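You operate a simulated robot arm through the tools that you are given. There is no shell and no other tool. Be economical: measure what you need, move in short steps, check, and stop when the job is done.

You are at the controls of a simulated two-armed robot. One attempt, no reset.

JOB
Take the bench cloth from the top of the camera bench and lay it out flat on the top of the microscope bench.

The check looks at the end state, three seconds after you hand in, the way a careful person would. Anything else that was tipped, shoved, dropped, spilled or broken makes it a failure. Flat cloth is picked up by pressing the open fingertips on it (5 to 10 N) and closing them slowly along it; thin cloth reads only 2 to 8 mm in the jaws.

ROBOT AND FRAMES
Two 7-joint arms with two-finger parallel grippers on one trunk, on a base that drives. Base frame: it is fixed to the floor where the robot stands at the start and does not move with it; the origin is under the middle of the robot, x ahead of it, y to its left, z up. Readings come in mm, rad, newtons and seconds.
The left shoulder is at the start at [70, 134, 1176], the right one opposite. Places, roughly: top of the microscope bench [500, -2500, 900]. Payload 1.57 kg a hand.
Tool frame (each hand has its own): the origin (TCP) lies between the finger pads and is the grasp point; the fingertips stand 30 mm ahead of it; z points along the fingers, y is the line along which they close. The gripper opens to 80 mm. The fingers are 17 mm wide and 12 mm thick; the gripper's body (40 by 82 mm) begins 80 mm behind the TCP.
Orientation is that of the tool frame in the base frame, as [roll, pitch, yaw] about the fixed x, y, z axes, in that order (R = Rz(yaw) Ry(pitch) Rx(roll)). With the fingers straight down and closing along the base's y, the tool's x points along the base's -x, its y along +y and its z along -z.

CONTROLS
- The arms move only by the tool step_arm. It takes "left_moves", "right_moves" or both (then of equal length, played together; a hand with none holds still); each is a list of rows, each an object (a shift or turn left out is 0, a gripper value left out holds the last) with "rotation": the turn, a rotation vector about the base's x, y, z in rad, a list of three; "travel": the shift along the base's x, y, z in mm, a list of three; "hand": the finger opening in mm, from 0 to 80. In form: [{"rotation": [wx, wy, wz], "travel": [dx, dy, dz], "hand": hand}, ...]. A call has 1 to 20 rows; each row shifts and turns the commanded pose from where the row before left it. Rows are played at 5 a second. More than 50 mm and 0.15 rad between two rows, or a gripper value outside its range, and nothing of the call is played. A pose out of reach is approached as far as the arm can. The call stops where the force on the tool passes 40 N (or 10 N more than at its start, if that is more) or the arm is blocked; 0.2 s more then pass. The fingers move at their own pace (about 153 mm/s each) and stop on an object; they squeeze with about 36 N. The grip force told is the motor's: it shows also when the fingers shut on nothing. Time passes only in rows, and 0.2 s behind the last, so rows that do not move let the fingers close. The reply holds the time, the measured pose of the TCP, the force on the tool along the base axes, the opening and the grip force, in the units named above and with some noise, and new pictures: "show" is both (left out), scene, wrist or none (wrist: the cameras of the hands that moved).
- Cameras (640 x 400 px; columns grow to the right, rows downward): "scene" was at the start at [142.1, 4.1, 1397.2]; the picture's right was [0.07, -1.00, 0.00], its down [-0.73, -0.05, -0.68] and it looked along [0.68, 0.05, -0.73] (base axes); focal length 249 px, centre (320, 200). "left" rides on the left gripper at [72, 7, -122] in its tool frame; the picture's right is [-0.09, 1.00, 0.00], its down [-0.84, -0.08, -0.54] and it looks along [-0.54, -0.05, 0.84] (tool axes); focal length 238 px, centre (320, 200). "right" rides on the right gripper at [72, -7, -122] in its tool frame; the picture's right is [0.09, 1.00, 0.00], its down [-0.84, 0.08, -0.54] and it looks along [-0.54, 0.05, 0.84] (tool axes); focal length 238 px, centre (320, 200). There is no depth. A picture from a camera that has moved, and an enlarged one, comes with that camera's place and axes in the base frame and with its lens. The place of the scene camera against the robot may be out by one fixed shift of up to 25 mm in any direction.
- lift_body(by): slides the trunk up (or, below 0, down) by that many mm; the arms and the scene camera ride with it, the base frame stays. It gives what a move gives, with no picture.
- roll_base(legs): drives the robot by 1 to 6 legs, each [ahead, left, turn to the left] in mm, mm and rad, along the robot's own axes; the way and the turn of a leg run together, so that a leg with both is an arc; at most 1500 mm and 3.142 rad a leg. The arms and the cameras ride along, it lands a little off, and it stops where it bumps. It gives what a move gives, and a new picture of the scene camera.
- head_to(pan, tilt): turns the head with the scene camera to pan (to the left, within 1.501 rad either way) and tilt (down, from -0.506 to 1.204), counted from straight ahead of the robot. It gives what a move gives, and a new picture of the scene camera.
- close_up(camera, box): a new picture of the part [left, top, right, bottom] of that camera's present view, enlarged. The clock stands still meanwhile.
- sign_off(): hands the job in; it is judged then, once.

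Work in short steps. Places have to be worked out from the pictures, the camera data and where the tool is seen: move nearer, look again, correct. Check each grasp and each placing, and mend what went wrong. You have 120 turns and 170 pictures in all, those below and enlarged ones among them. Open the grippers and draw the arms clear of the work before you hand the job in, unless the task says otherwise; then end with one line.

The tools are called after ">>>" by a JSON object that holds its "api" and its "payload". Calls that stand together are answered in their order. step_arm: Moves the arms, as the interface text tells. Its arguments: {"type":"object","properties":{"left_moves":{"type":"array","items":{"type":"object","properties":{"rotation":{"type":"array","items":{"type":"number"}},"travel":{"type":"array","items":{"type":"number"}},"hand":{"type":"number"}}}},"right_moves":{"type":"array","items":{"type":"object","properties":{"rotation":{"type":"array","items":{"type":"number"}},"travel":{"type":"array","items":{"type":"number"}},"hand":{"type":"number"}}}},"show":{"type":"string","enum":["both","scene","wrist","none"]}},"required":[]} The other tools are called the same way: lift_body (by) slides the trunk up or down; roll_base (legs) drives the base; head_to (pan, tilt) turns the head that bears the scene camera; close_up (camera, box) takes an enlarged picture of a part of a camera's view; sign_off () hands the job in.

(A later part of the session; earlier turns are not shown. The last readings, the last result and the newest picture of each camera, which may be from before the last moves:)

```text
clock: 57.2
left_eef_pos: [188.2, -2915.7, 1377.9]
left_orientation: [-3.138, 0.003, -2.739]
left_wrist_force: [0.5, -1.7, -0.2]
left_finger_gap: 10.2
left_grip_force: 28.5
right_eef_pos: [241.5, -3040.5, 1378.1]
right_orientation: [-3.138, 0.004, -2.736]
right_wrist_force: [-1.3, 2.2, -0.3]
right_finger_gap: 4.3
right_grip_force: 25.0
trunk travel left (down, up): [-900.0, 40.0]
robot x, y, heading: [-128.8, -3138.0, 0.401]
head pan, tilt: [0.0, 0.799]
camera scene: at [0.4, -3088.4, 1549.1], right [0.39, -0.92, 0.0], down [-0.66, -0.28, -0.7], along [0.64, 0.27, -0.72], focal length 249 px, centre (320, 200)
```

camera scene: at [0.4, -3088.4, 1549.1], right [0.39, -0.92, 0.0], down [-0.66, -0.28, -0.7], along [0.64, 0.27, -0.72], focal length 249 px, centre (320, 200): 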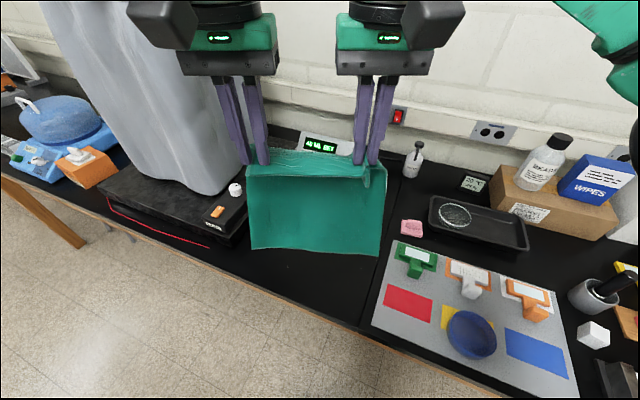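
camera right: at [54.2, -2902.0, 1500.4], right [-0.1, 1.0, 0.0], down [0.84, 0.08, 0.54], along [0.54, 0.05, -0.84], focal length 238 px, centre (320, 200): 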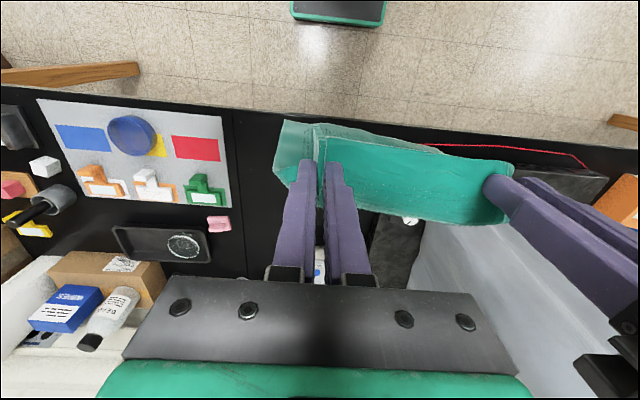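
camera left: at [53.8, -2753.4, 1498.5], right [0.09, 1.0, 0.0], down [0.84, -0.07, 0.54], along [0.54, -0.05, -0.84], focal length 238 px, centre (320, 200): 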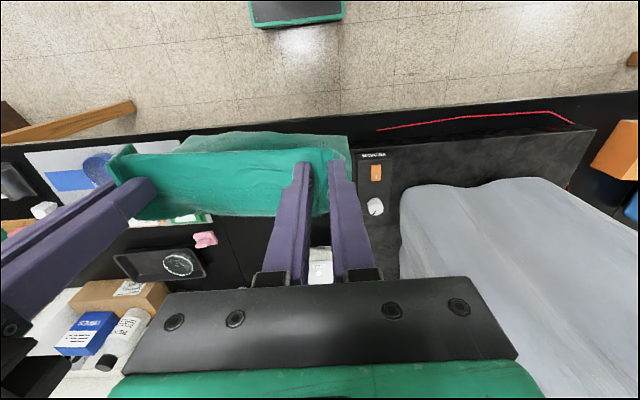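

The robot stands right, so I'll drive forward 120 mm. The cloth stays above everything.

>>> {"api": "roll_base", "payload": {"legs": [[120, 0, 0]]}}

```text
clock: 58.4
left_eef_pos: [297.2, -2873.1, 1379.0]
left_orientation: [-3.141, 0.007, -2.738]
left_wrist_force: [0.7, -1.5, 0.1]
left_finger_gap: 10.2
left_grip_force: 28.5
right_eef_pos: [350.5, -2995.0, 1380.4]
right_orientation: [3.142, 0.007, -2.736]
right_wrist_force: [-1.2, 1.8, 0.8]
right_finger_gap: 4.6
right_grip_force: 24.6
trunk travel left (down, up): [-900.0, 40.0]
robot x, y, heading: [-13.8, -3095.0, 0.407]
head pan, tilt: [0.0, 0.799]
camera scene: at [109.4, -3045.3, 1549.4], right [0.39, -0.92, 0.0], down [-0.66, -0.28, -0.7], along [0.64, 0.27, -0.71], focal length 249 px, centre (320, 200)
```

scene: 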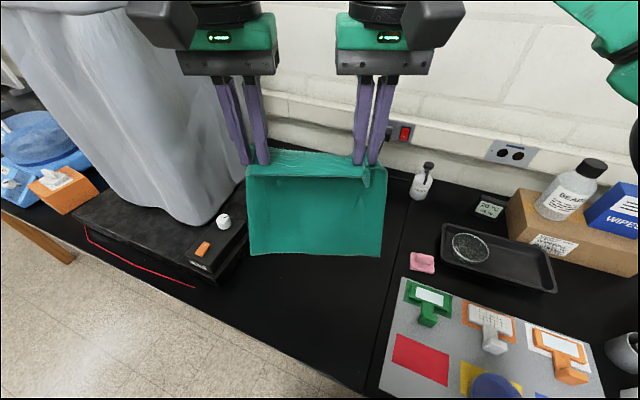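

I'll lower the trunk by 150 so the hem hangs about 60 mm above the bench, then reach forward along the robot's heading.

>>> {"api": "lift_body", "payload": {"by": -150}}

>>> {"api": "step_arm", "payload": {"left_moves": [{"travel": [19, 8, 0]}, {"travel": [28, 12, 0]}, {"travel": [28, 12, 0]}, {"travel": [28, 12, 0]}, {"travel": [28, 12, 0]}, {"travel": [19, 8, 0]}, {"travel": [0, 0, 0]}], "right_moves": [{"travel": [19, 8, 0]}, {"travel": [28, 12, 0]}, {"travel": [28, 12, 0]}, {"travel": [28, 12, 0]}, {"travel": [28, 12, 0]}, {"travel": [19, 8, 0]}, {"travel": [0, 0, 0]}], "show": "both"}}

```text
clock: 60.1
left_eef_pos: [303.3, -2870.2, 1227.2]
left_orientation: [-3.14, 0.003, -2.738]
left_wrist_force: [-0.7, -1.8, 0.2]
left_finger_gap: 10.2
left_grip_force: 28.3
right_eef_pos: [356.7, -2993.7, 1227.4]
right_orientation: [3.141, 0.001, -2.735]
right_wrist_force: [-0.6, 1.4, -0.1]
right_finger_gap: 4.4
right_grip_force: 24.7
trunk travel left (down, up): [-750.0, 190.0]
robot x, y, heading: [-15.1, -3092.3, 0.4]
head pan, tilt: [0.0, 0.799]
```

```text
clock: 61.8
left_eef_pos: [369.9, -2769.2, 1195.8]
left_orientation: [-3.14, 0.002, -2.737]
left_wrist_force: [-0.7, -0.2, 0.4]
left_finger_gap: 0.1
left_grip_force: 20.9
left hand out of reach, approached as far as the arm can: row 1, 2, 3, 4, 5, 6
right_eef_pos: [480.3, -2942.3, 1227.6]
right_orientation: [-3.141, 0.0, -2.738]
right_wrist_force: [0.3, -0.1, -0.9]
right_finger_gap: 4.5
right_grip_force: 24.6
right hand out of reach, approached as far as the arm can: row 5, 6
trunk travel left (down, up): [-750.0, 190.0]
robot x, y, heading: [-14.5, -3094.9, 0.399]
head pan, tilt: [0.0, 0.799]
camera scene: at [116.7, -3043.2, 1398.7], right [0.39, -0.92, 0.0], down [-0.66, -0.28, -0.7], along [0.64, 0.27, -0.72], focal length 249 px, centre (320, 200)
camera right: at [415.8, -2976.4, 1350.4], right [-0.48, 0.88, 0.0], down [0.74, 0.4, 0.54], along [0.48, 0.26, -0.84], focal length 238 px, centre (320, 200)
camera left: at [301.4, -2791.3, 1317.1], right [-0.31, 0.95, 0.0], down [0.8, 0.26, 0.54], along [0.52, 0.17, -0.84], focal length 238 px, centre (320, 200)
```

scene: 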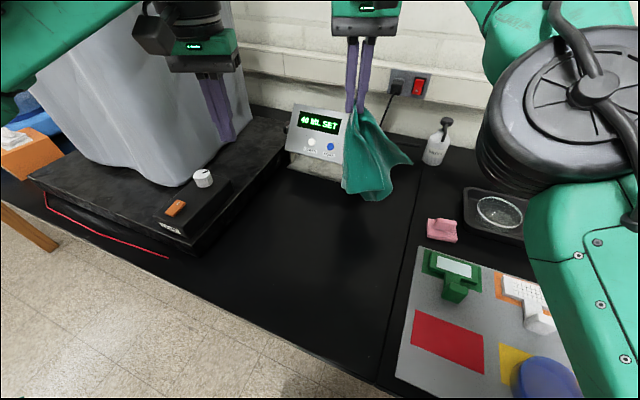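
right: 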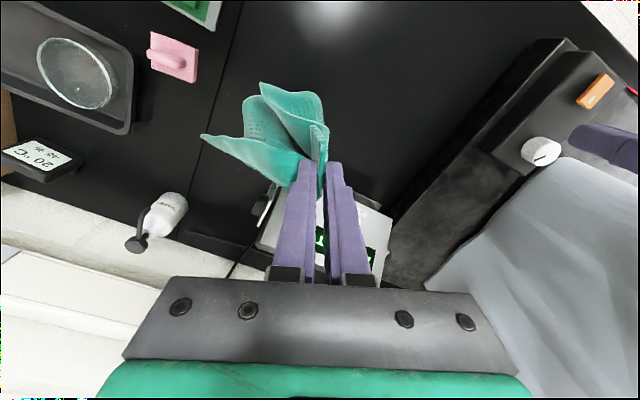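
left: 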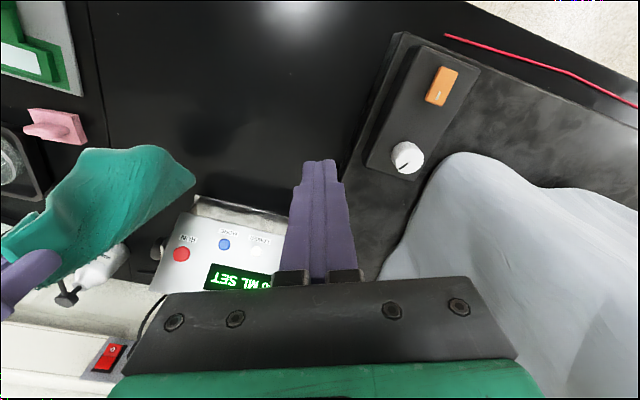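

The left arm hit its reach limit at this height and lost its grip, so the cloth now hangs from the right hand only. I'll raise the trunk first to clear everything, then bring the left hand back from the microscope.

>>> {"api": "lift_body", "payload": {"by": 160}}

>>> {"api": "step_arm", "payload": {"left_moves": [{"travel": [-20, -25, 0]}, {"travel": [-20, -25, 0]}, {"travel": [-20, -25, 0]}, {"travel": [0, 0, 0]}], "show": "both"}}

```text
clock: 63.6
left_eef_pos: [369.9, -2769.6, 1356.0]
left_orientation: [-3.14, 0.001, -2.738]
left_wrist_force: [0.5, 0.1, -0.4]
left_finger_gap: 0.0
left_grip_force: 21.2
right_eef_pos: [479.8, -2942.0, 1386.9]
right_orientation: [3.14, 0.001, -2.737]
right_wrist_force: [0.4, -0.6, -0.7]
right_finger_gap: 4.8
right_grip_force: 24.6
trunk travel left (down, up): [-910.0, 30.0]
robot x, y, heading: [-17.7, -3090.6, 0.402]
head pan, tilt: [0.0, 0.799]
```

```text
clock: 64.6
left_eef_pos: [309.7, -2844.3, 1355.3]
left_orientation: [-3.14, 0.0, -2.738]
left_wrist_force: [0.1, 0.4, 0.1]
left_finger_gap: 0.0
left_grip_force: 20.9
right_eef_pos: [480.9, -2941.0, 1386.4]
right_orientation: [3.139, 0.002, -2.736]
right_wrist_force: [-0.7, 0.0, -1.1]
right_finger_gap: 4.4
right_grip_force: 24.7
trunk travel left (down, up): [-910.0, 30.0]
robot x, y, heading: [-14.4, -3092.5, 0.402]
head pan, tilt: [0.0, 0.799]
camera scene: at [116.9, -3042.6, 1558.6], right [0.39, -0.92, 0.0], down [-0.66, -0.28, -0.7], along [0.64, 0.27, -0.72], focal length 249 px, centre (320, 200)
camera left: at [241.5, -2866.4, 1476.2], right [-0.31, 0.95, 0.0], down [0.8, 0.26, 0.54], along [0.52, 0.17, -0.84], focal length 238 px, centre (320, 200)
```

scene: 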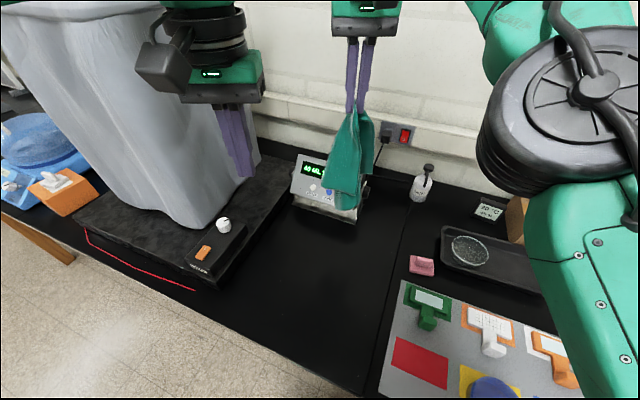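
left: 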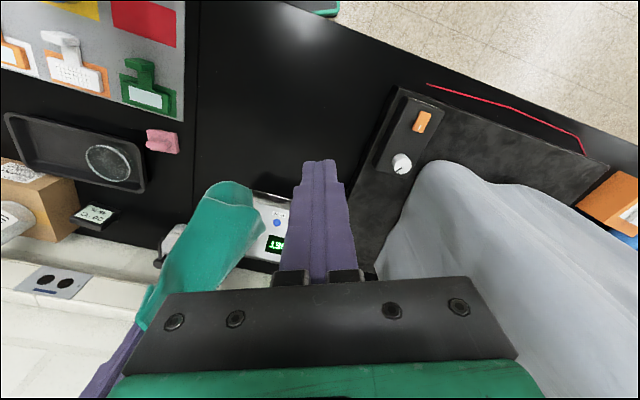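

Nothing was disturbed, and the cloth hangs from the right hand. I'll move the left hand out of the way, then lay the cloth by lowering the right hand diagonally from the far-left of the free area towards the near-right.

>>> {"api": "step_arm", "payload": {"left_moves": [{"travel": [-32, 13, 0]}, {"travel": [-32, 13, 0]}, {"travel": [-32, 13, 0]}, {"travel": [-30, 14, 0]}, {"travel": [0, 0, 0]}, {"travel": [0, 0, 0]}, {"travel": [0, 0, 0]}, {"travel": [0, 0, 0]}, {"travel": [0, 0, 0]}, {"travel": [0, 0, 0]}, {"travel": [0, 0, 0]}], "right_moves": [{"travel": [0, 0, 0]}, {"travel": [-10, 10, 0]}, {"travel": [-15, 20, 0]}, {"travel": [-16, 25, 0]}, {"travel": [0, 28, 0]}, {"travel": [0, 28, 0]}, {"travel": [0, 28, 0]}, {"travel": [0, 0, -30]}, {"travel": [0, 0, -30]}, {"travel": [0, 0, -30]}, {"travel": [0, 0, 0]}], "show": "both"}}

```text
clock: 67.0
left_eef_pos: [183.4, -2793.3, 1357.4]
left_orientation: [-3.141, 0.001, -2.737]
left_wrist_force: [0.2, 0.8, 0.3]
left_finger_gap: 0.1
left_grip_force: 20.9
right_eef_pos: [414.8, -2870.0, 1287.9]
right_orientation: [-3.141, 0.004, -2.737]
right_wrist_force: [-1.1, 0.7, 0.8]
right_finger_gap: 4.8
right_grip_force: 25.5
right hand out of reach, approached as far as the arm can: row 4, 5, 6, 7
trunk travel left (down, up): [-910.0, 30.0]
robot x, y, heading: [-17.9, -3092.8, 0.406]
head pan, tilt: [0.0, 0.799]
camera scene: at [116.1, -3043.0, 1558.8], right [0.39, -0.92, 0.0], down [-0.66, -0.28, -0.7], along [0.64, 0.27, -0.72], focal length 249 px, centre (320, 200)
camera right: at [351.5, -2904.8, 1411.9], right [-0.48, 0.88, 0.0], down [0.74, 0.4, 0.54], along [0.48, 0.26, -0.84], focal length 238 px, centre (320, 200)
camera left: at [114.8, -2814.0, 1477.2], right [-0.31, 0.95, 0.0], down [0.8, 0.26, 0.54], along [0.52, 0.17, -0.84], focal length 238 px, centre (320, 200)
```

scene: 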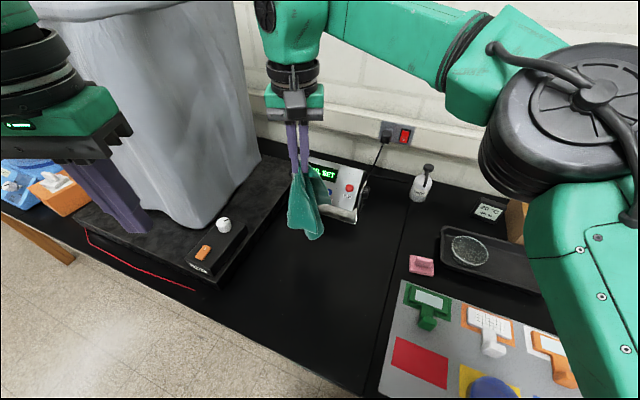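
right: 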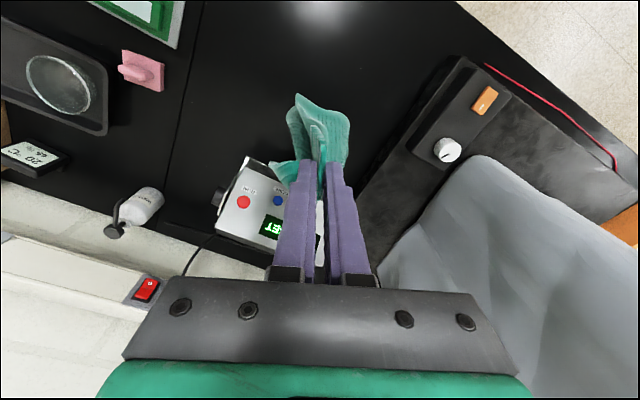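
left: 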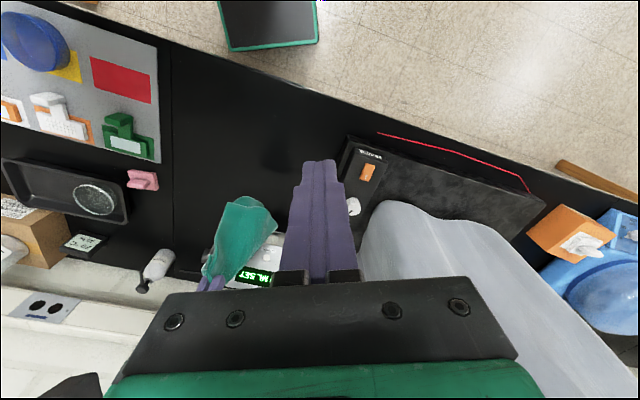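

The cloth's lower tip is now over the free area. I'll descend while shifting further left where reach allows, until the tip nears the surface.

>>> {"api": "step_arm", "payload": {"right_moves": [{"travel": [0, 0, -30]}, {"travel": [0, 0, -30]}, {"travel": [0, 15, -15]}, {"travel": [0, 20, 0]}, {"travel": [5, 20, 0]}, {"travel": [5, 20, 0]}, {"travel": [0, 0, 0]}], "show": "both"}}

```text
clock: 68.6
left_eef_pos: [184.8, -2793.0, 1356.5]
left_orientation: [-3.138, 0.003, -2.739]
left_wrist_force: [-0.1, 0.4, -0.9]
left_finger_gap: 0.0
left_grip_force: 21.6
right_eef_pos: [421.3, -2815.7, 1213.9]
right_orientation: [-3.141, 0.002, -2.737]
right_wrist_force: [1.0, 0.2, -0.1]
right_finger_gap: 4.7
right_grip_force: 24.9
right hand out of reach, approached as far as the arm can: row 6
trunk travel left (down, up): [-910.0, 30.0]
robot x, y, heading: [-16.6, -3092.3, 0.406]
head pan, tilt: [0.0, 0.799]
camera scene: at [116.7, -3043.8, 1558.7], right [0.39, -0.92, 0.0], down [-0.66, -0.28, -0.7], along [0.64, 0.27, -0.72], focal length 249 px, centre (320, 200)
camera right: at [357.6, -2850.2, 1337.4], right [-0.48, 0.88, 0.0], down [0.74, 0.4, 0.54], along [0.48, 0.26, -0.84], focal length 238 px, centre (320, 200)
```

scene: 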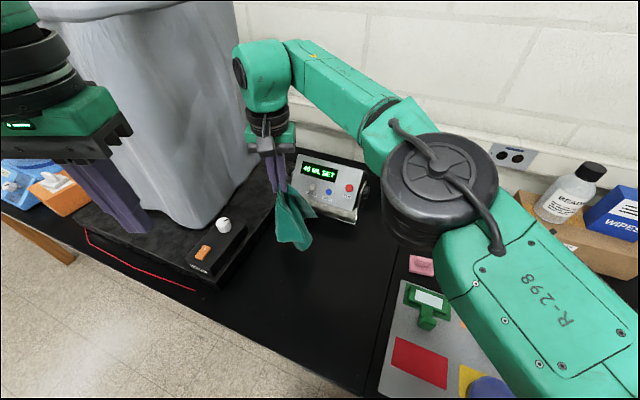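
right: 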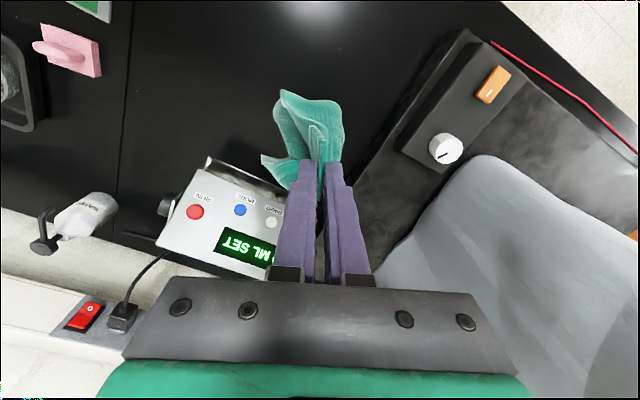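

Now I'll lay it: moving right and down together so the cloth trails out along the diagonal.

>>> {"api": "step_arm", "payload": {"right_moves": [{"travel": [-3, -10, -20]}, {"travel": [-4, -14, -20]}, {"travel": [-5, -17, -19]}, {"travel": [-5, -17, -19]}, {"travel": [-5, -18, -19]}, {"travel": [-5, -18, -19]}, {"travel": [-5, -18, -19]}, {"travel": [-5, -18, -18]}, {"travel": [-5, -18, -18]}, {"travel": [-5, -18, -18]}, {"travel": [-5, -18, -18]}, {"travel": [-5, -18, -17]}, {"travel": [-5, -18, -16]}, {"travel": [-4, -14, -10]}, {"travel": [0, 0, 0]}], "show": "both"}}

```text
clock: 71.8
left_eef_pos: [182.7, -2791.8, 1356.6]
left_orientation: [-3.14, 0.002, -2.736]
left_wrist_force: [-0.3, -0.7, -0.4]
left_finger_gap: 0.1
left_grip_force: 21.3
right_eef_pos: [354.0, -3047.1, 963.6]
right_orientation: [-3.14, 0.002, -2.735]
right_wrist_force: [0.0, 0.2, 3.2]
right_finger_gap: 4.7
right_grip_force: 25.1
trunk travel left (down, up): [-910.0, 30.0]
robot x, y, heading: [-14.1, -3091.3, 0.404]
head pan, tilt: [0.0, 0.799]
camera scene: at [115.9, -3042.7, 1558.8], right [0.39, -0.92, 0.0], down [-0.66, -0.28, -0.7], along [0.64, 0.27, -0.72], focal length 249 px, centre (320, 200)
camera right: at [290.0, -3083.0, 1086.7], right [-0.48, 0.88, 0.0], down [0.74, 0.4, 0.54], along [0.48, 0.26, -0.84], focal length 238 px, centre (320, 200)
```

scene: 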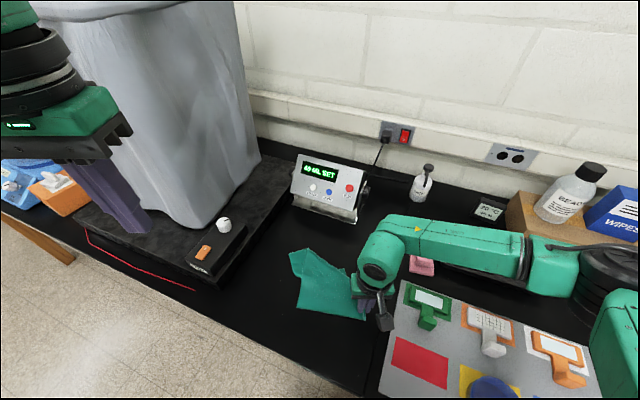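
right: 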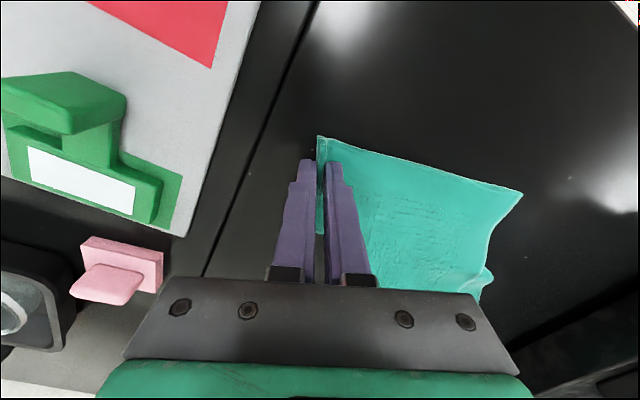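

It laid out quite flat. I'll release gently and lift the right hand straight up to look.

>>> {"api": "step_arm", "payload": {"right_moves": [{"travel": [0, 0, -4], "hand": 5}, {"hand": 16}, {"hand": 24}, {"travel": [0, 0, 0]}, {"travel": [0, 0, 15]}, {"travel": [0, 0, 30]}, {"travel": [0, 0, 40]}, {"travel": [0, 0, 45]}, {"travel": [-10, -30, 35]}, {"travel": [-20, -40, 20]}, {"travel": [-20, -40, 0]}, {"travel": [0, 0, 0]}], "show": "both"}}

```text
clock: 74.4
left_eef_pos: [183.4, -2791.4, 1355.9]
left_orientation: [-3.14, 0.002, -2.735]
left_wrist_force: [0.1, 0.3, 0.0]
left_finger_gap: 0.1
left_grip_force: 21.0
right_eef_pos: [305.8, -3159.1, 1144.2]
right_orientation: [3.141, 0.003, -2.738]
right_wrist_force: [-0.4, -1.2, 0.1]
right_finger_gap: 24.1
right_grip_force: 0.0
trunk travel left (down, up): [-910.0, 30.0]
robot x, y, heading: [-13.7, -3096.4, 0.403]
head pan, tilt: [0.0, 0.799]
camera scene: at [116.7, -3042.1, 1558.7], right [0.39, -0.92, 0.0], down [-0.66, -0.28, -0.7], along [0.64, 0.27, -0.72], focal length 249 px, centre (320, 200)
camera right: at [241.1, -3194.3, 1267.0], right [-0.48, 0.88, 0.0], down [0.74, 0.4, 0.54], along [0.48, 0.26, -0.84], focal length 238 px, centre (320, 200)
```

scene: 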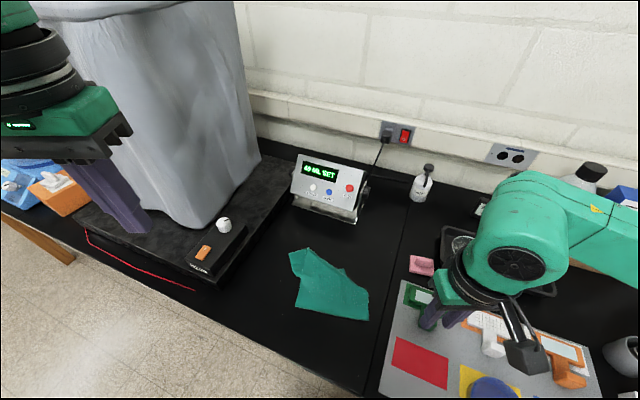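
right: 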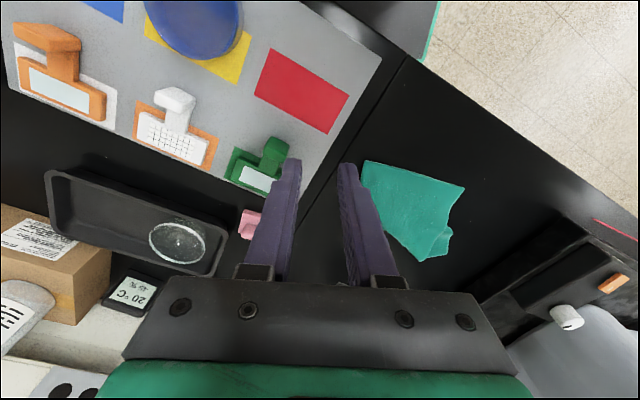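

I'll enlarge both views to understand how the cloth lies.

>>> {"api": "close_up", "payload": {"camera": "scene", "box": [260, 220, 410, 345]}}

>>> {"api": "close_up", "payload": {"camera": "right", "box": [330, 130, 500, 280]}}

```text
3.20 times, centred on (335, 282) of scene
camera zoom: at [116.7, -3042.1, 1558.7], right [0.39, -0.92, 0.0], down [-0.66, -0.28, -0.7], along [0.64, 0.27, -0.72], focal length 797 px, centre (272, -64)
```

zoom: 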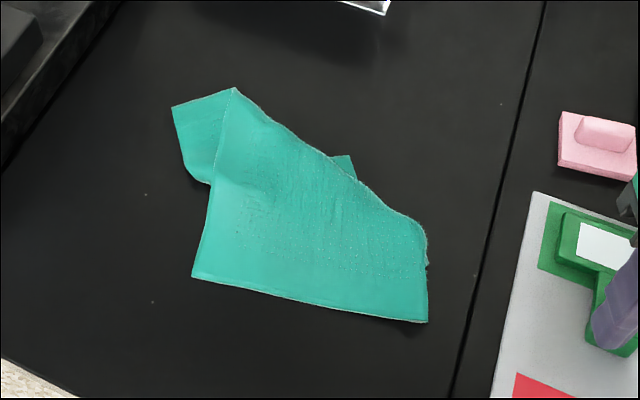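

```text
2.67 times, centred on (415, 205) of right
camera zoom: at [241.1, -3194.3, 1267.0], right [-0.48, 0.88, 0.0], down [0.74, 0.4, 0.54], along [0.48, 0.26, -0.84], focal length 636 px, centre (67, 187)
```

zoom: 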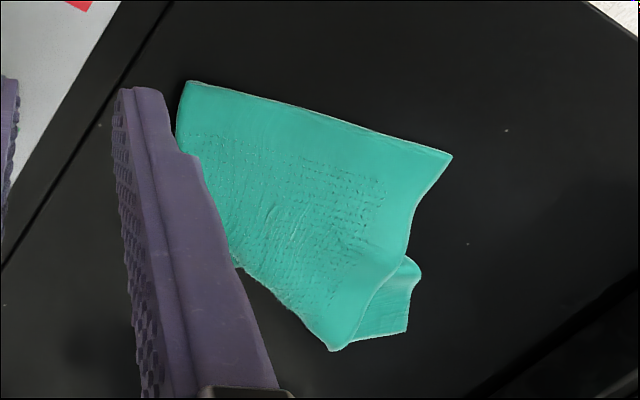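

The far strip of the cloth is folded under along a diagonal, while the near-right corner region (P2 ≈ (340,-3061)) is single-layered. I'll re-grip there with the right hand, let the fold drop out in the air, and lay it again by pulling towards the robot.

>>> {"api": "step_arm", "payload": {"right_moves": [{"travel": [14, 34, 0], "hand": 42}, {"travel": [14, 34, 0]}, {"travel": [14, 34, 0]}, {"travel": [14, 34, 0]}, {"travel": [0, 0, -40]}, {"travel": [0, 0, -40]}, {"travel": [0, 0, -40]}, {"travel": [0, 0, -30]}, {"travel": [0, 0, -20]}, {"travel": [0, 0, 0]}], "show": "both"}}

```text
clock: 76.6
left_eef_pos: [183.1, -2793.4, 1356.3]
left_orientation: [-3.139, 0.002, -2.737]
left_wrist_force: [0.1, 0.4, -0.1]
left_finger_gap: 0.2
left_grip_force: 21.1
right_eef_pos: [360.2, -3021.7, 973.7]
right_orientation: [3.141, 0.004, -2.736]
right_wrist_force: [-0.3, -0.8, -0.2]
right_finger_gap: 41.9
right_grip_force: 0.1
trunk travel left (down, up): [-910.0, 30.0]
robot x, y, heading: [-15.1, -3090.7, 0.401]
head pan, tilt: [0.0, 0.799]
camera scene: at [116.3, -3042.8, 1558.7], right [0.39, -0.92, 0.0], down [-0.66, -0.28, -0.7], along [0.64, 0.27, -0.72], focal length 249 px, centre (320, 200)
camera right: at [296.5, -3057.2, 1097.3], right [-0.48, 0.88, 0.0], down [0.74, 0.4, 0.54], along [0.48, 0.26, -0.84], focal length 238 px, centre (320, 200)
```

scene: 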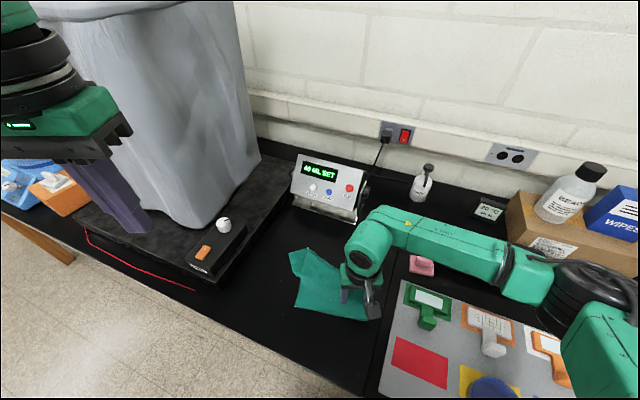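
right: 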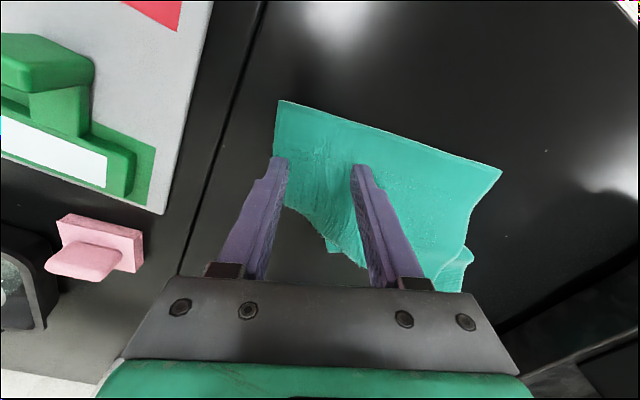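

The outer finger is right at the cloth's edge, so I'll shift about 15 mm towards the near edge and a bit inward, then press.

>>> {"api": "step_arm", "payload": {"right_moves": [{"travel": [-18, 2, 0], "hand": 40}, {"travel": [0, 0, -10]}, {"travel": [0, 0, -5]}, {"travel": [0, 0, -3]}, {"travel": [0, 0, -2]}, {"travel": [0, 0, 0]}], "show": "wrist"}}

```text
clock: 78.0
left_eef_pos: [181.4, -2792.0, 1356.5]
left_orientation: [-3.138, 0.004, -2.737]
left_wrist_force: [-0.5, 0.3, -0.4]
left_finger_gap: 0.0
left_grip_force: 21.5
right_eef_pos: [341.0, -3019.8, 956.6]
right_orientation: [3.139, 0.009, -2.736]
right_wrist_force: [3.8, 2.2, 33.8]
right_finger_gap: 39.6
right_grip_force: 0.1
trunk travel left (down, up): [-910.0, 30.0]
robot x, y, heading: [-18.3, -3094.3, 0.406]
head pan, tilt: [0.0, 0.799]
camera right: at [276.0, -3054.5, 1079.9], right [-0.48, 0.88, 0.0], down [0.73, 0.4, 0.55], along [0.48, 0.26, -0.84], focal length 238 px, centre (320, 200)
```

right: 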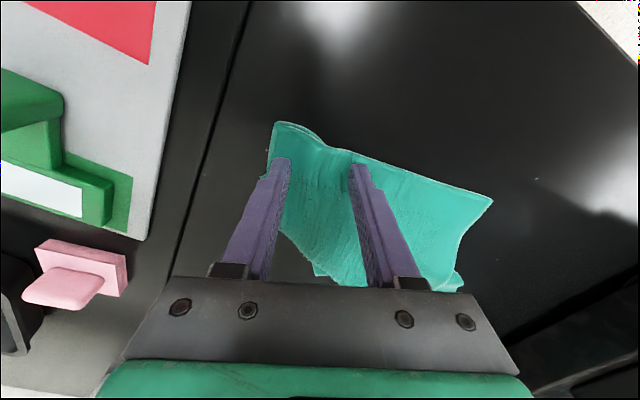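

The force is 34 N, too high, because this bench sits a few mm higher. I'll ease up 3 mm to about 10 N.

>>> {"api": "step_arm", "payload": {"right_moves": [{"travel": [0, 0, 2.8]}, {"travel": [0, 0, 0]}], "show": "none"}}

```text
clock: 78.6
left_eef_pos: [180.3, -2791.6, 1356.2]
left_orientation: [-3.139, 0.003, -2.738]
left_wrist_force: [0.2, -0.2, 0.5]
left_finger_gap: 0.2
left_grip_force: 21.6
right_eef_pos: [340.5, -3020.1, 957.8]
right_orientation: [-3.141, 0.004, -2.737]
right_wrist_force: [4.3, 4.3, 20.6]
right_finger_gap: 38.5
right_grip_force: 0.2
trunk travel left (down, up): [-910.0, 30.0]
robot x, y, heading: [-15.1, -3095.1, 0.4]
head pan, tilt: [0.0, 0.799]
```

Still 20 N, so I'll lift 2 mm more and then close slowly.

>>> {"api": "step_arm", "payload": {"right_moves": [{"travel": [0, 0, 1.8]}, {"travel": [0, 0, 0]}, {"hand": 37}, {"hand": 34}, {"hand": 31}, {"hand": 28}, {"hand": 25}, {"hand": 22}, {"hand": 19}, {"hand": 16}, {"hand": 13}, {"hand": 10}, {"hand": 7}, {"hand": 4}, {"hand": 0}, {"hand": 0}, {"hand": 0}], "show": "wrist"}}

```text
clock: 82.2
left_eef_pos: [182.5, -2792.7, 1355.2]
left_orientation: [-3.14, 0.002, -2.738]
left_wrist_force: [-0.6, 0.5, -0.1]
left_finger_gap: 0.0
left_grip_force: 21.5
right_eef_pos: [342.2, -3021.8, 958.5]
right_orientation: [-3.141, 0.002, -2.737]
right_wrist_force: [0.7, -2.3, 8.9]
right_finger_gap: 5.0
right_grip_force: 24.7
trunk travel left (down, up): [-910.0, 30.0]
robot x, y, heading: [-13.0, -3092.1, 0.398]
head pan, tilt: [0.0, 0.799]
camera right: at [277.4, -3056.0, 1082.2], right [-0.48, 0.88, 0.0], down [0.74, 0.4, 0.54], along [0.48, 0.26, -0.84], focal length 238 px, centre (320, 200)
```

right: 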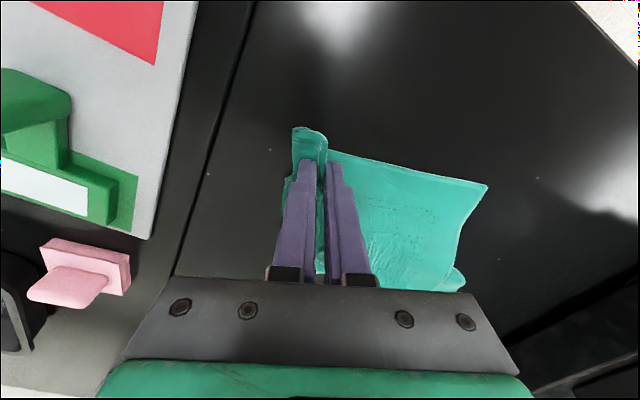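

The right hand has a 5 mm grip. I'll lift the cloth to hang free so the fold drops out, then look.

>>> {"api": "step_arm", "payload": {"right_moves": [{"travel": [0, 0, 20]}, {"travel": [0, 5, 35]}, {"travel": [0, 5, 40]}, {"travel": [0, 5, 40]}, {"travel": [0, 5, 40]}, {"travel": [0, 5, 40]}, {"travel": [5, 5, 40]}, {"travel": [5, 5, 40]}, {"travel": [0, 0, 0]}, {"travel": [0, 0, 0]}], "show": "both"}}

```text
clock: 84.4
left_eef_pos: [184.6, -2792.3, 1356.4]
left_orientation: [3.141, 0.001, -2.737]
left_wrist_force: [-0.3, 1.2, -0.1]
left_finger_gap: 0.2
left_grip_force: 21.1
right_eef_pos: [353.2, -2986.5, 1256.3]
right_orientation: [3.14, 0.001, -2.739]
right_wrist_force: [-0.3, 1.1, -0.8]
right_finger_gap: 4.8
right_grip_force: 24.5
trunk travel left (down, up): [-910.0, 30.0]
robot x, y, heading: [-15.7, -3091.4, 0.407]
head pan, tilt: [0.0, 0.799]
camera scene: at [116.7, -3043.4, 1558.7], right [0.39, -0.92, 0.0], down [-0.66, -0.28, -0.7], along [0.64, 0.27, -0.72], focal length 249 px, centre (320, 200)
camera right: at [288.7, -3021.5, 1379.2], right [-0.48, 0.88, 0.0], down [0.74, 0.4, 0.54], along [0.48, 0.26, -0.84], focal length 238 px, centre (320, 200)
```

scene: 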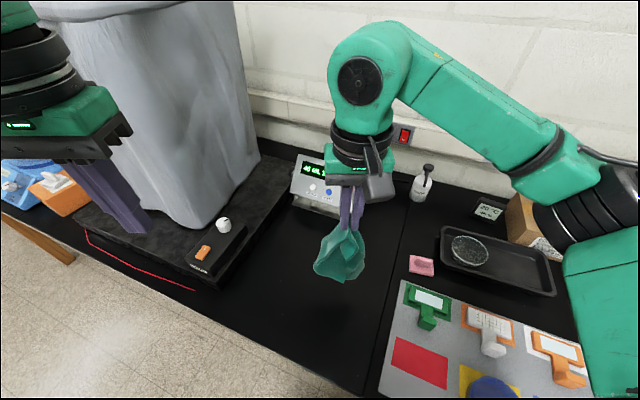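
right: 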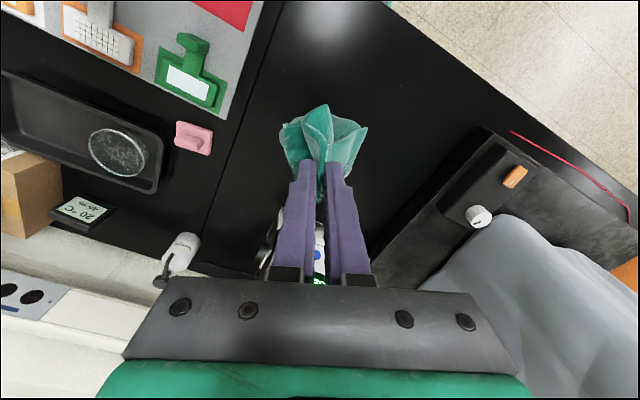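

It hangs free with wings to both sides. I'll move to the far side of the free area and then lay it by pulling towards the robot.

>>> {"api": "step_arm", "payload": {"right_moves": [{"travel": [20, 20, 0]}, {"travel": [25, 25, 0]}, {"travel": [25, 25, 0]}, {"travel": [25, 25, -10]}, {"travel": [20, 20, -10]}, {"travel": [5, 5, -10]}, {"travel": [0, 0, 0]}, {"travel": [0, 0, 0]}], "show": "both"}}

```text
clock: 86.2
left_eef_pos: [183.6, -2792.4, 1356.3]
left_orientation: [-3.139, 0.002, -2.738]
left_wrist_force: [-0.6, -0.7, -0.2]
left_finger_gap: 0.0
left_grip_force: 21.2
right_eef_pos: [471.5, -2865.3, 1222.9]
right_orientation: [3.141, 0.002, -2.736]
right_wrist_force: [-0.2, 0.5, -0.9]
right_finger_gap: 4.7
right_grip_force: 24.9
trunk travel left (down, up): [-910.0, 30.0]
robot x, y, heading: [-19.1, -3093.8, 0.405]
head pan, tilt: [0.0, 0.799]
camera scene: at [116.5, -3042.7, 1558.7], right [0.39, -0.92, 0.0], down [-0.66, -0.28, -0.7], along [0.64, 0.27, -0.72], focal length 249 px, centre (320, 200)
camera right: at [407.9, -2899.4, 1346.3], right [-0.48, 0.88, 0.0], down [0.74, 0.4, 0.54], along [0.48, 0.26, -0.84], focal length 238 px, centre (320, 200)
```

scene: 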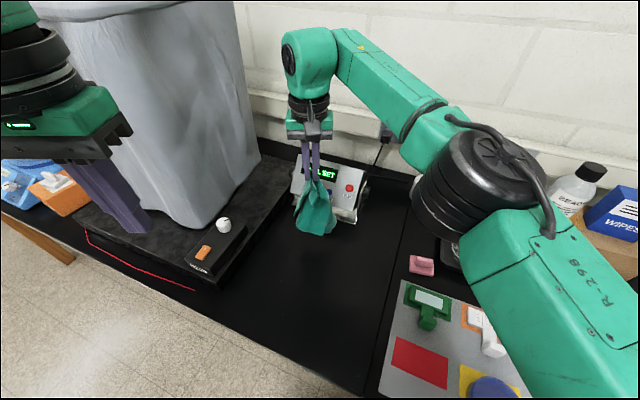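
right: 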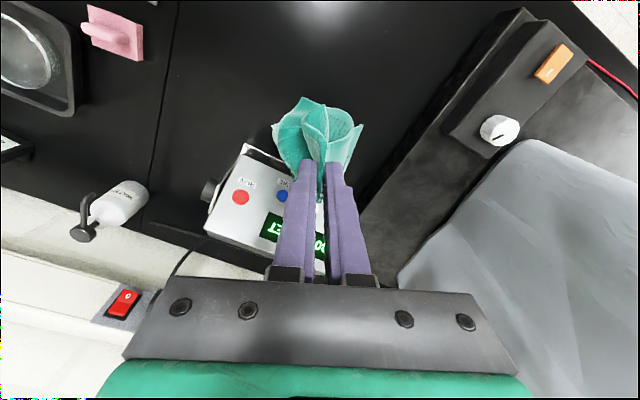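

Laying now, moving back towards the robot while lowering.

>>> {"api": "step_arm", "payload": {"right_moves": [{"travel": [-6, -2, -20]}, {"travel": [-10, -4, -20]}, {"travel": [-14, -6, -18]}, {"travel": [-15, -6, -17]}, {"travel": [-15, -6, -16]}, {"travel": [-15, -6, -16]}, {"travel": [-15, -6, -16]}, {"travel": [-15, -6, -16]}, {"travel": [-15, -6, -16]}, {"travel": [-15, -6, -16]}, {"travel": [-15, -6, -16]}, {"travel": [-15, -6, -16]}, {"travel": [-15, -6, -16]}, {"travel": [-15, -6, -16]}, {"travel": [-15, -6, -14]}, {"travel": [-12, -5, -10]}, {"travel": [-6, -3, -2]}, {"travel": [0, 0, 0]}], "show": "both"}}

```text
clock: 90.0
left_eef_pos: [182.7, -2792.2, 1356.2]
left_orientation: [-3.14, 0.002, -2.737]
left_wrist_force: [-0.3, -0.1, 0.5]
left_finger_gap: 0.1
left_grip_force: 21.1
right_eef_pos: [243.9, -2957.3, 962.0]
right_orientation: [-3.14, 0.004, -2.737]
right_wrist_force: [0.4, 0.8, 1.6]
right_finger_gap: 4.8
right_grip_force: 25.6
trunk travel left (down, up): [-910.0, 30.0]
robot x, y, heading: [-16.4, -3093.9, 0.408]
head pan, tilt: [0.0, 0.799]
camera scene: at [116.3, -3043.0, 1558.7], right [0.39, -0.92, 0.0], down [-0.66, -0.28, -0.7], along [0.64, 0.27, -0.72], focal length 249 px, centre (320, 200)
camera right: at [180.5, -2992.5, 1085.3], right [-0.48, 0.88, 0.0], down [0.74, 0.4, 0.54], along [0.48, 0.26, -0.84], focal length 238 px, centre (320, 200)
```

scene: 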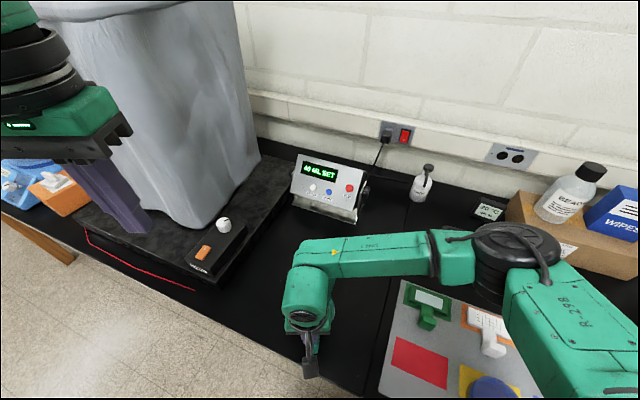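
right: 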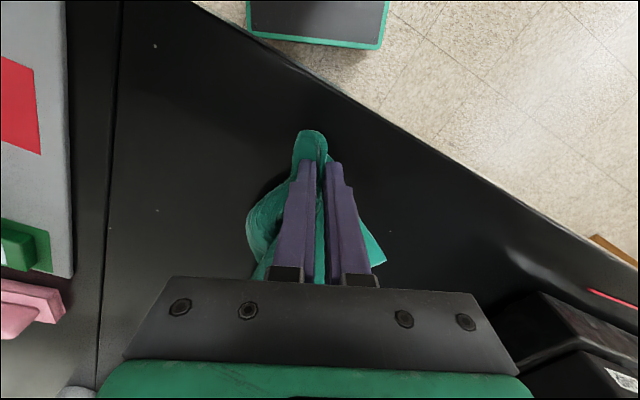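

I'll check how it lies with the left wrist camera before releasing.

>>> {"api": "close_up", "payload": {"camera": "left", "box": [120, 60, 400, 260]}}

```text
2.00 times, centred on (260, 160) of left
camera zoom: at [115.1, -2813.9, 1477.2], right [-0.31, 0.95, 0.0], down [0.8, 0.26, 0.54], along [0.52, 0.17, -0.84], focal length 477 px, centre (440, 280)
```

zoom: 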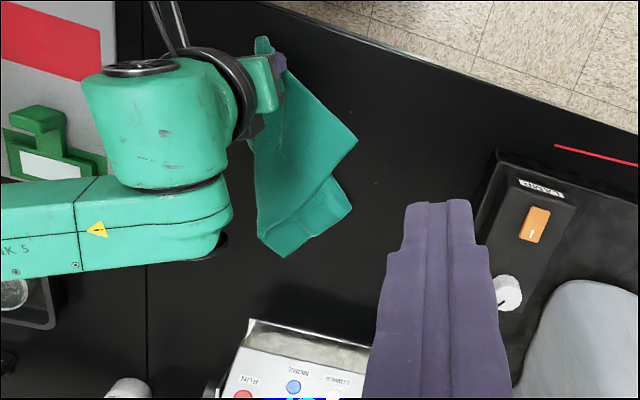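

The cloth is still partly folded. I'll release it, move the right hand clear, and study the layout from the left wrist camera.

>>> {"api": "step_arm", "payload": {"right_moves": [{"travel": [0, 0, -2], "hand": 6}, {"hand": 18}, {"hand": 26}, {"travel": [0, 0, 15]}, {"travel": [0, 0, 35]}, {"travel": [0, 0, 45]}, {"travel": [0, -40, 20]}, {"travel": [10, -45, 0]}, {"travel": [10, -45, 0]}, {"travel": [0, -40, 0]}, {"travel": [0, 0, 0]}], "show": "scene"}}

>>> {"api": "close_up", "payload": {"camera": "left", "box": [160, 60, 340, 200]}}

>>> {"api": "close_up", "payload": {"camera": "scene", "box": [240, 220, 400, 360]}}

```text
clock: 92.4
left_eef_pos: [182.9, -2791.7, 1357.0]
left_orientation: [-3.138, 0.002, -2.734]
left_wrist_force: [0.5, 0.4, 0.5]
left_finger_gap: 0.0
left_grip_force: 21.0
right_eef_pos: [264.0, -3125.6, 1077.1]
right_orientation: [3.141, 0.004, -2.735]
right_wrist_force: [-0.3, 1.2, 0.4]
right_finger_gap: 26.2
right_grip_force: 0.0
trunk travel left (down, up): [-910.0, 30.0]
robot x, y, heading: [-15.2, -3089.4, 0.405]
head pan, tilt: [0.0, 0.799]
camera scene: at [116.3, -3042.7, 1558.7], right [0.39, -0.92, 0.0], down [-0.66, -0.28, -0.7], along [0.64, 0.27, -0.72], focal length 249 px, centre (320, 200)
```

scene: 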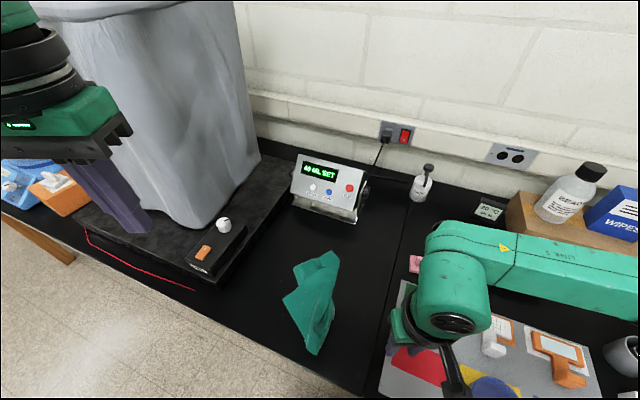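

```text
2.86 times, centred on (250, 130) of left
camera zoom: at [115.1, -2813.7, 1477.2], right [-0.31, 0.95, 0.0], down [0.8, 0.26, 0.54], along [0.52, 0.17, -0.84], focal length 681 px, centre (520, 400)
```

zoom: 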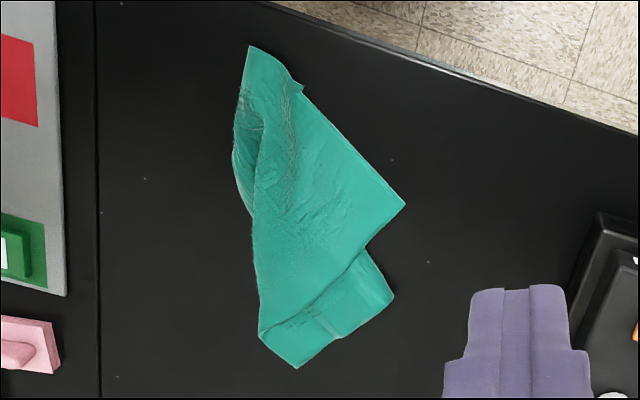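

```text
2.86 times, centred on (320, 290) of scene
camera zoom: at [116.3, -3042.7, 1558.7], right [0.39, -0.92, 0.0], down [-0.66, -0.28, -0.7], along [0.64, 0.27, -0.72], focal length 712 px, centre (320, -57)
```

zoom: 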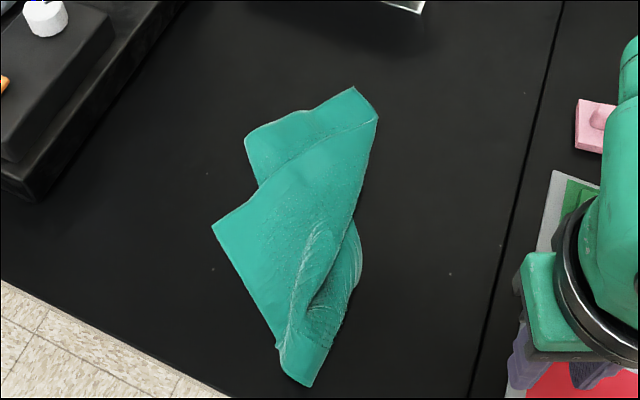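

P1 (left corner, ≈(305,-2850)) looks single-layered, and P2's ridge is still where I released it. I'll re-grip P2 at the same pose with the right hand, then take P1 with the left and lift both so every fold drops out.

>>> {"api": "step_arm", "payload": {"right_moves": [{"travel": [-5, 42, 0], "hand": 30}, {"travel": [-5, 42, 0]}, {"travel": [-5, 42, 0]}, {"travel": [-5, 42, 0]}, {"travel": [0, 0, -40]}, {"travel": [0, 0, -40]}, {"travel": [0, 0, -25]}, {"travel": [0, 0, -6]}, {"travel": [0, 0, 0]}], "show": "wrist"}}

```text
clock: 94.4
left_eef_pos: [183.2, -2792.8, 1357.0]
left_orientation: [-3.139, 0.003, -2.737]
left_wrist_force: [-0.2, 0.0, 0.2]
left_finger_gap: 0.0
left_grip_force: 21.3
right_eef_pos: [244.0, -2959.6, 965.6]
right_orientation: [-3.141, 0.003, -2.738]
right_wrist_force: [0.1, -0.8, 0.6]
right_finger_gap: 29.9
right_grip_force: 0.1
trunk travel left (down, up): [-910.0, 30.0]
robot x, y, heading: [-21.8, -3091.1, 0.404]
head pan, tilt: [0.0, 0.799]
camera right: at [180.0, -2995.0, 1088.3], right [-0.48, 0.88, 0.0], down [0.74, 0.4, 0.54], along [0.48, 0.26, -0.84], focal length 238 px, centre (320, 200)
```

right: 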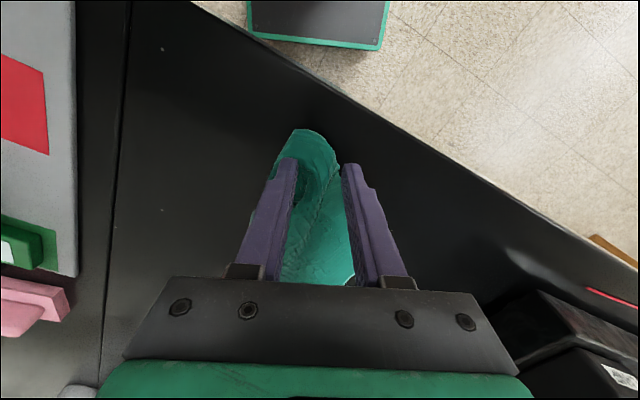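

The fingers straddle the ridge. I'll lower to light contact and close.

>>> {"api": "step_arm", "payload": {"right_moves": [{"travel": [0, 0, -4]}, {"travel": [0, 0, -2]}, {"travel": [0, 0, 0]}, {"hand": 27}, {"hand": 24}, {"hand": 21}, {"hand": 18}, {"hand": 15}, {"hand": 12}, {"hand": 9}, {"hand": 6}, {"hand": 3}, {"hand": 0}, {"hand": 0}, {"hand": 0}], "show": "wrist"}}

```text
clock: 97.6
left_eef_pos: [182.8, -2792.6, 1355.8]
left_orientation: [-3.14, 0.002, -2.738]
left_wrist_force: [0.0, -0.7, 0.4]
left_finger_gap: 0.1
left_grip_force: 20.9
right_eef_pos: [244.5, -2959.2, 959.0]
right_orientation: [3.141, 0.002, -2.736]
right_wrist_force: [0.4, 0.1, 0.6]
right_finger_gap: 4.5
right_grip_force: 25.0
trunk travel left (down, up): [-910.0, 30.0]
robot x, y, heading: [-20.6, -3092.6, 0.4]
head pan, tilt: [0.0, 0.799]
camera right: at [180.2, -2994.0, 1082.2], right [-0.48, 0.88, 0.0], down [0.74, 0.4, 0.54], along [0.48, 0.26, -0.84], focal length 238 px, centre (320, 200)
```

right: 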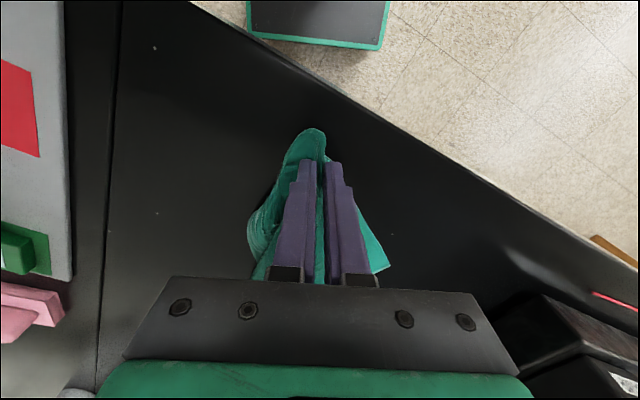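

P2 is gripped again (4.5 mm). I'll drag it about 50 mm to the right just above the surface to stretch the near edge, then view from the left wrist camera.

>>> {"api": "step_arm", "payload": {"right_moves": [{"travel": [0, -4, 4]}, {"travel": [0, -8, 0]}, {"travel": [0, -10, 0]}, {"travel": [0, -10, 0]}, {"travel": [0, -10, 0]}, {"travel": [5, -10, 0]}, {"travel": [5, -10, 0]}, {"travel": [0, 0, 0]}], "show": "none"}}

>>> {"api": "close_up", "payload": {"camera": "left", "box": [140, 40, 340, 200]}}

```text
clock: 99.4
left_eef_pos: [183.7, -2793.2, 1356.2]
left_orientation: [-3.14, 0.002, -2.737]
left_wrist_force: [-0.1, -0.2, 0.3]
left_finger_gap: 0.2
left_grip_force: 21.4
right_eef_pos: [255.1, -3020.3, 962.8]
right_orientation: [-3.141, 0.003, -2.737]
right_wrist_force: [0.3, 0.4, 0.2]
right_finger_gap: 4.7
right_grip_force: 25.3
trunk travel left (down, up): [-910.0, 30.0]
robot x, y, heading: [-18.0, -3094.1, 0.403]
head pan, tilt: [0.0, 0.799]
```

```text
2.50 times, centred on (240, 120) of left
camera zoom: at [115.0, -2813.8, 1477.2], right [-0.31, 0.95, 0.0], down [0.8, 0.26, 0.54], along [0.52, 0.17, -0.84], focal length 596 px, centre (520, 400)
```

zoom: 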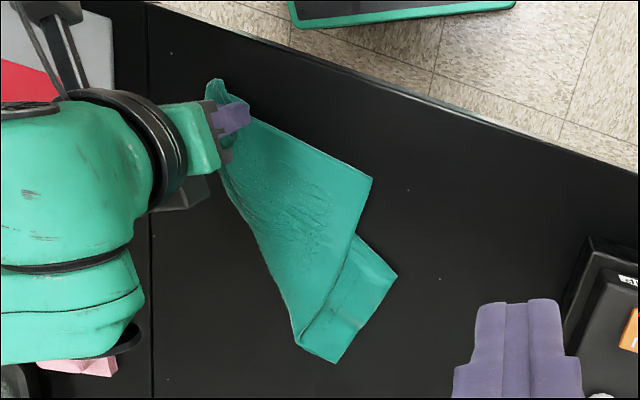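

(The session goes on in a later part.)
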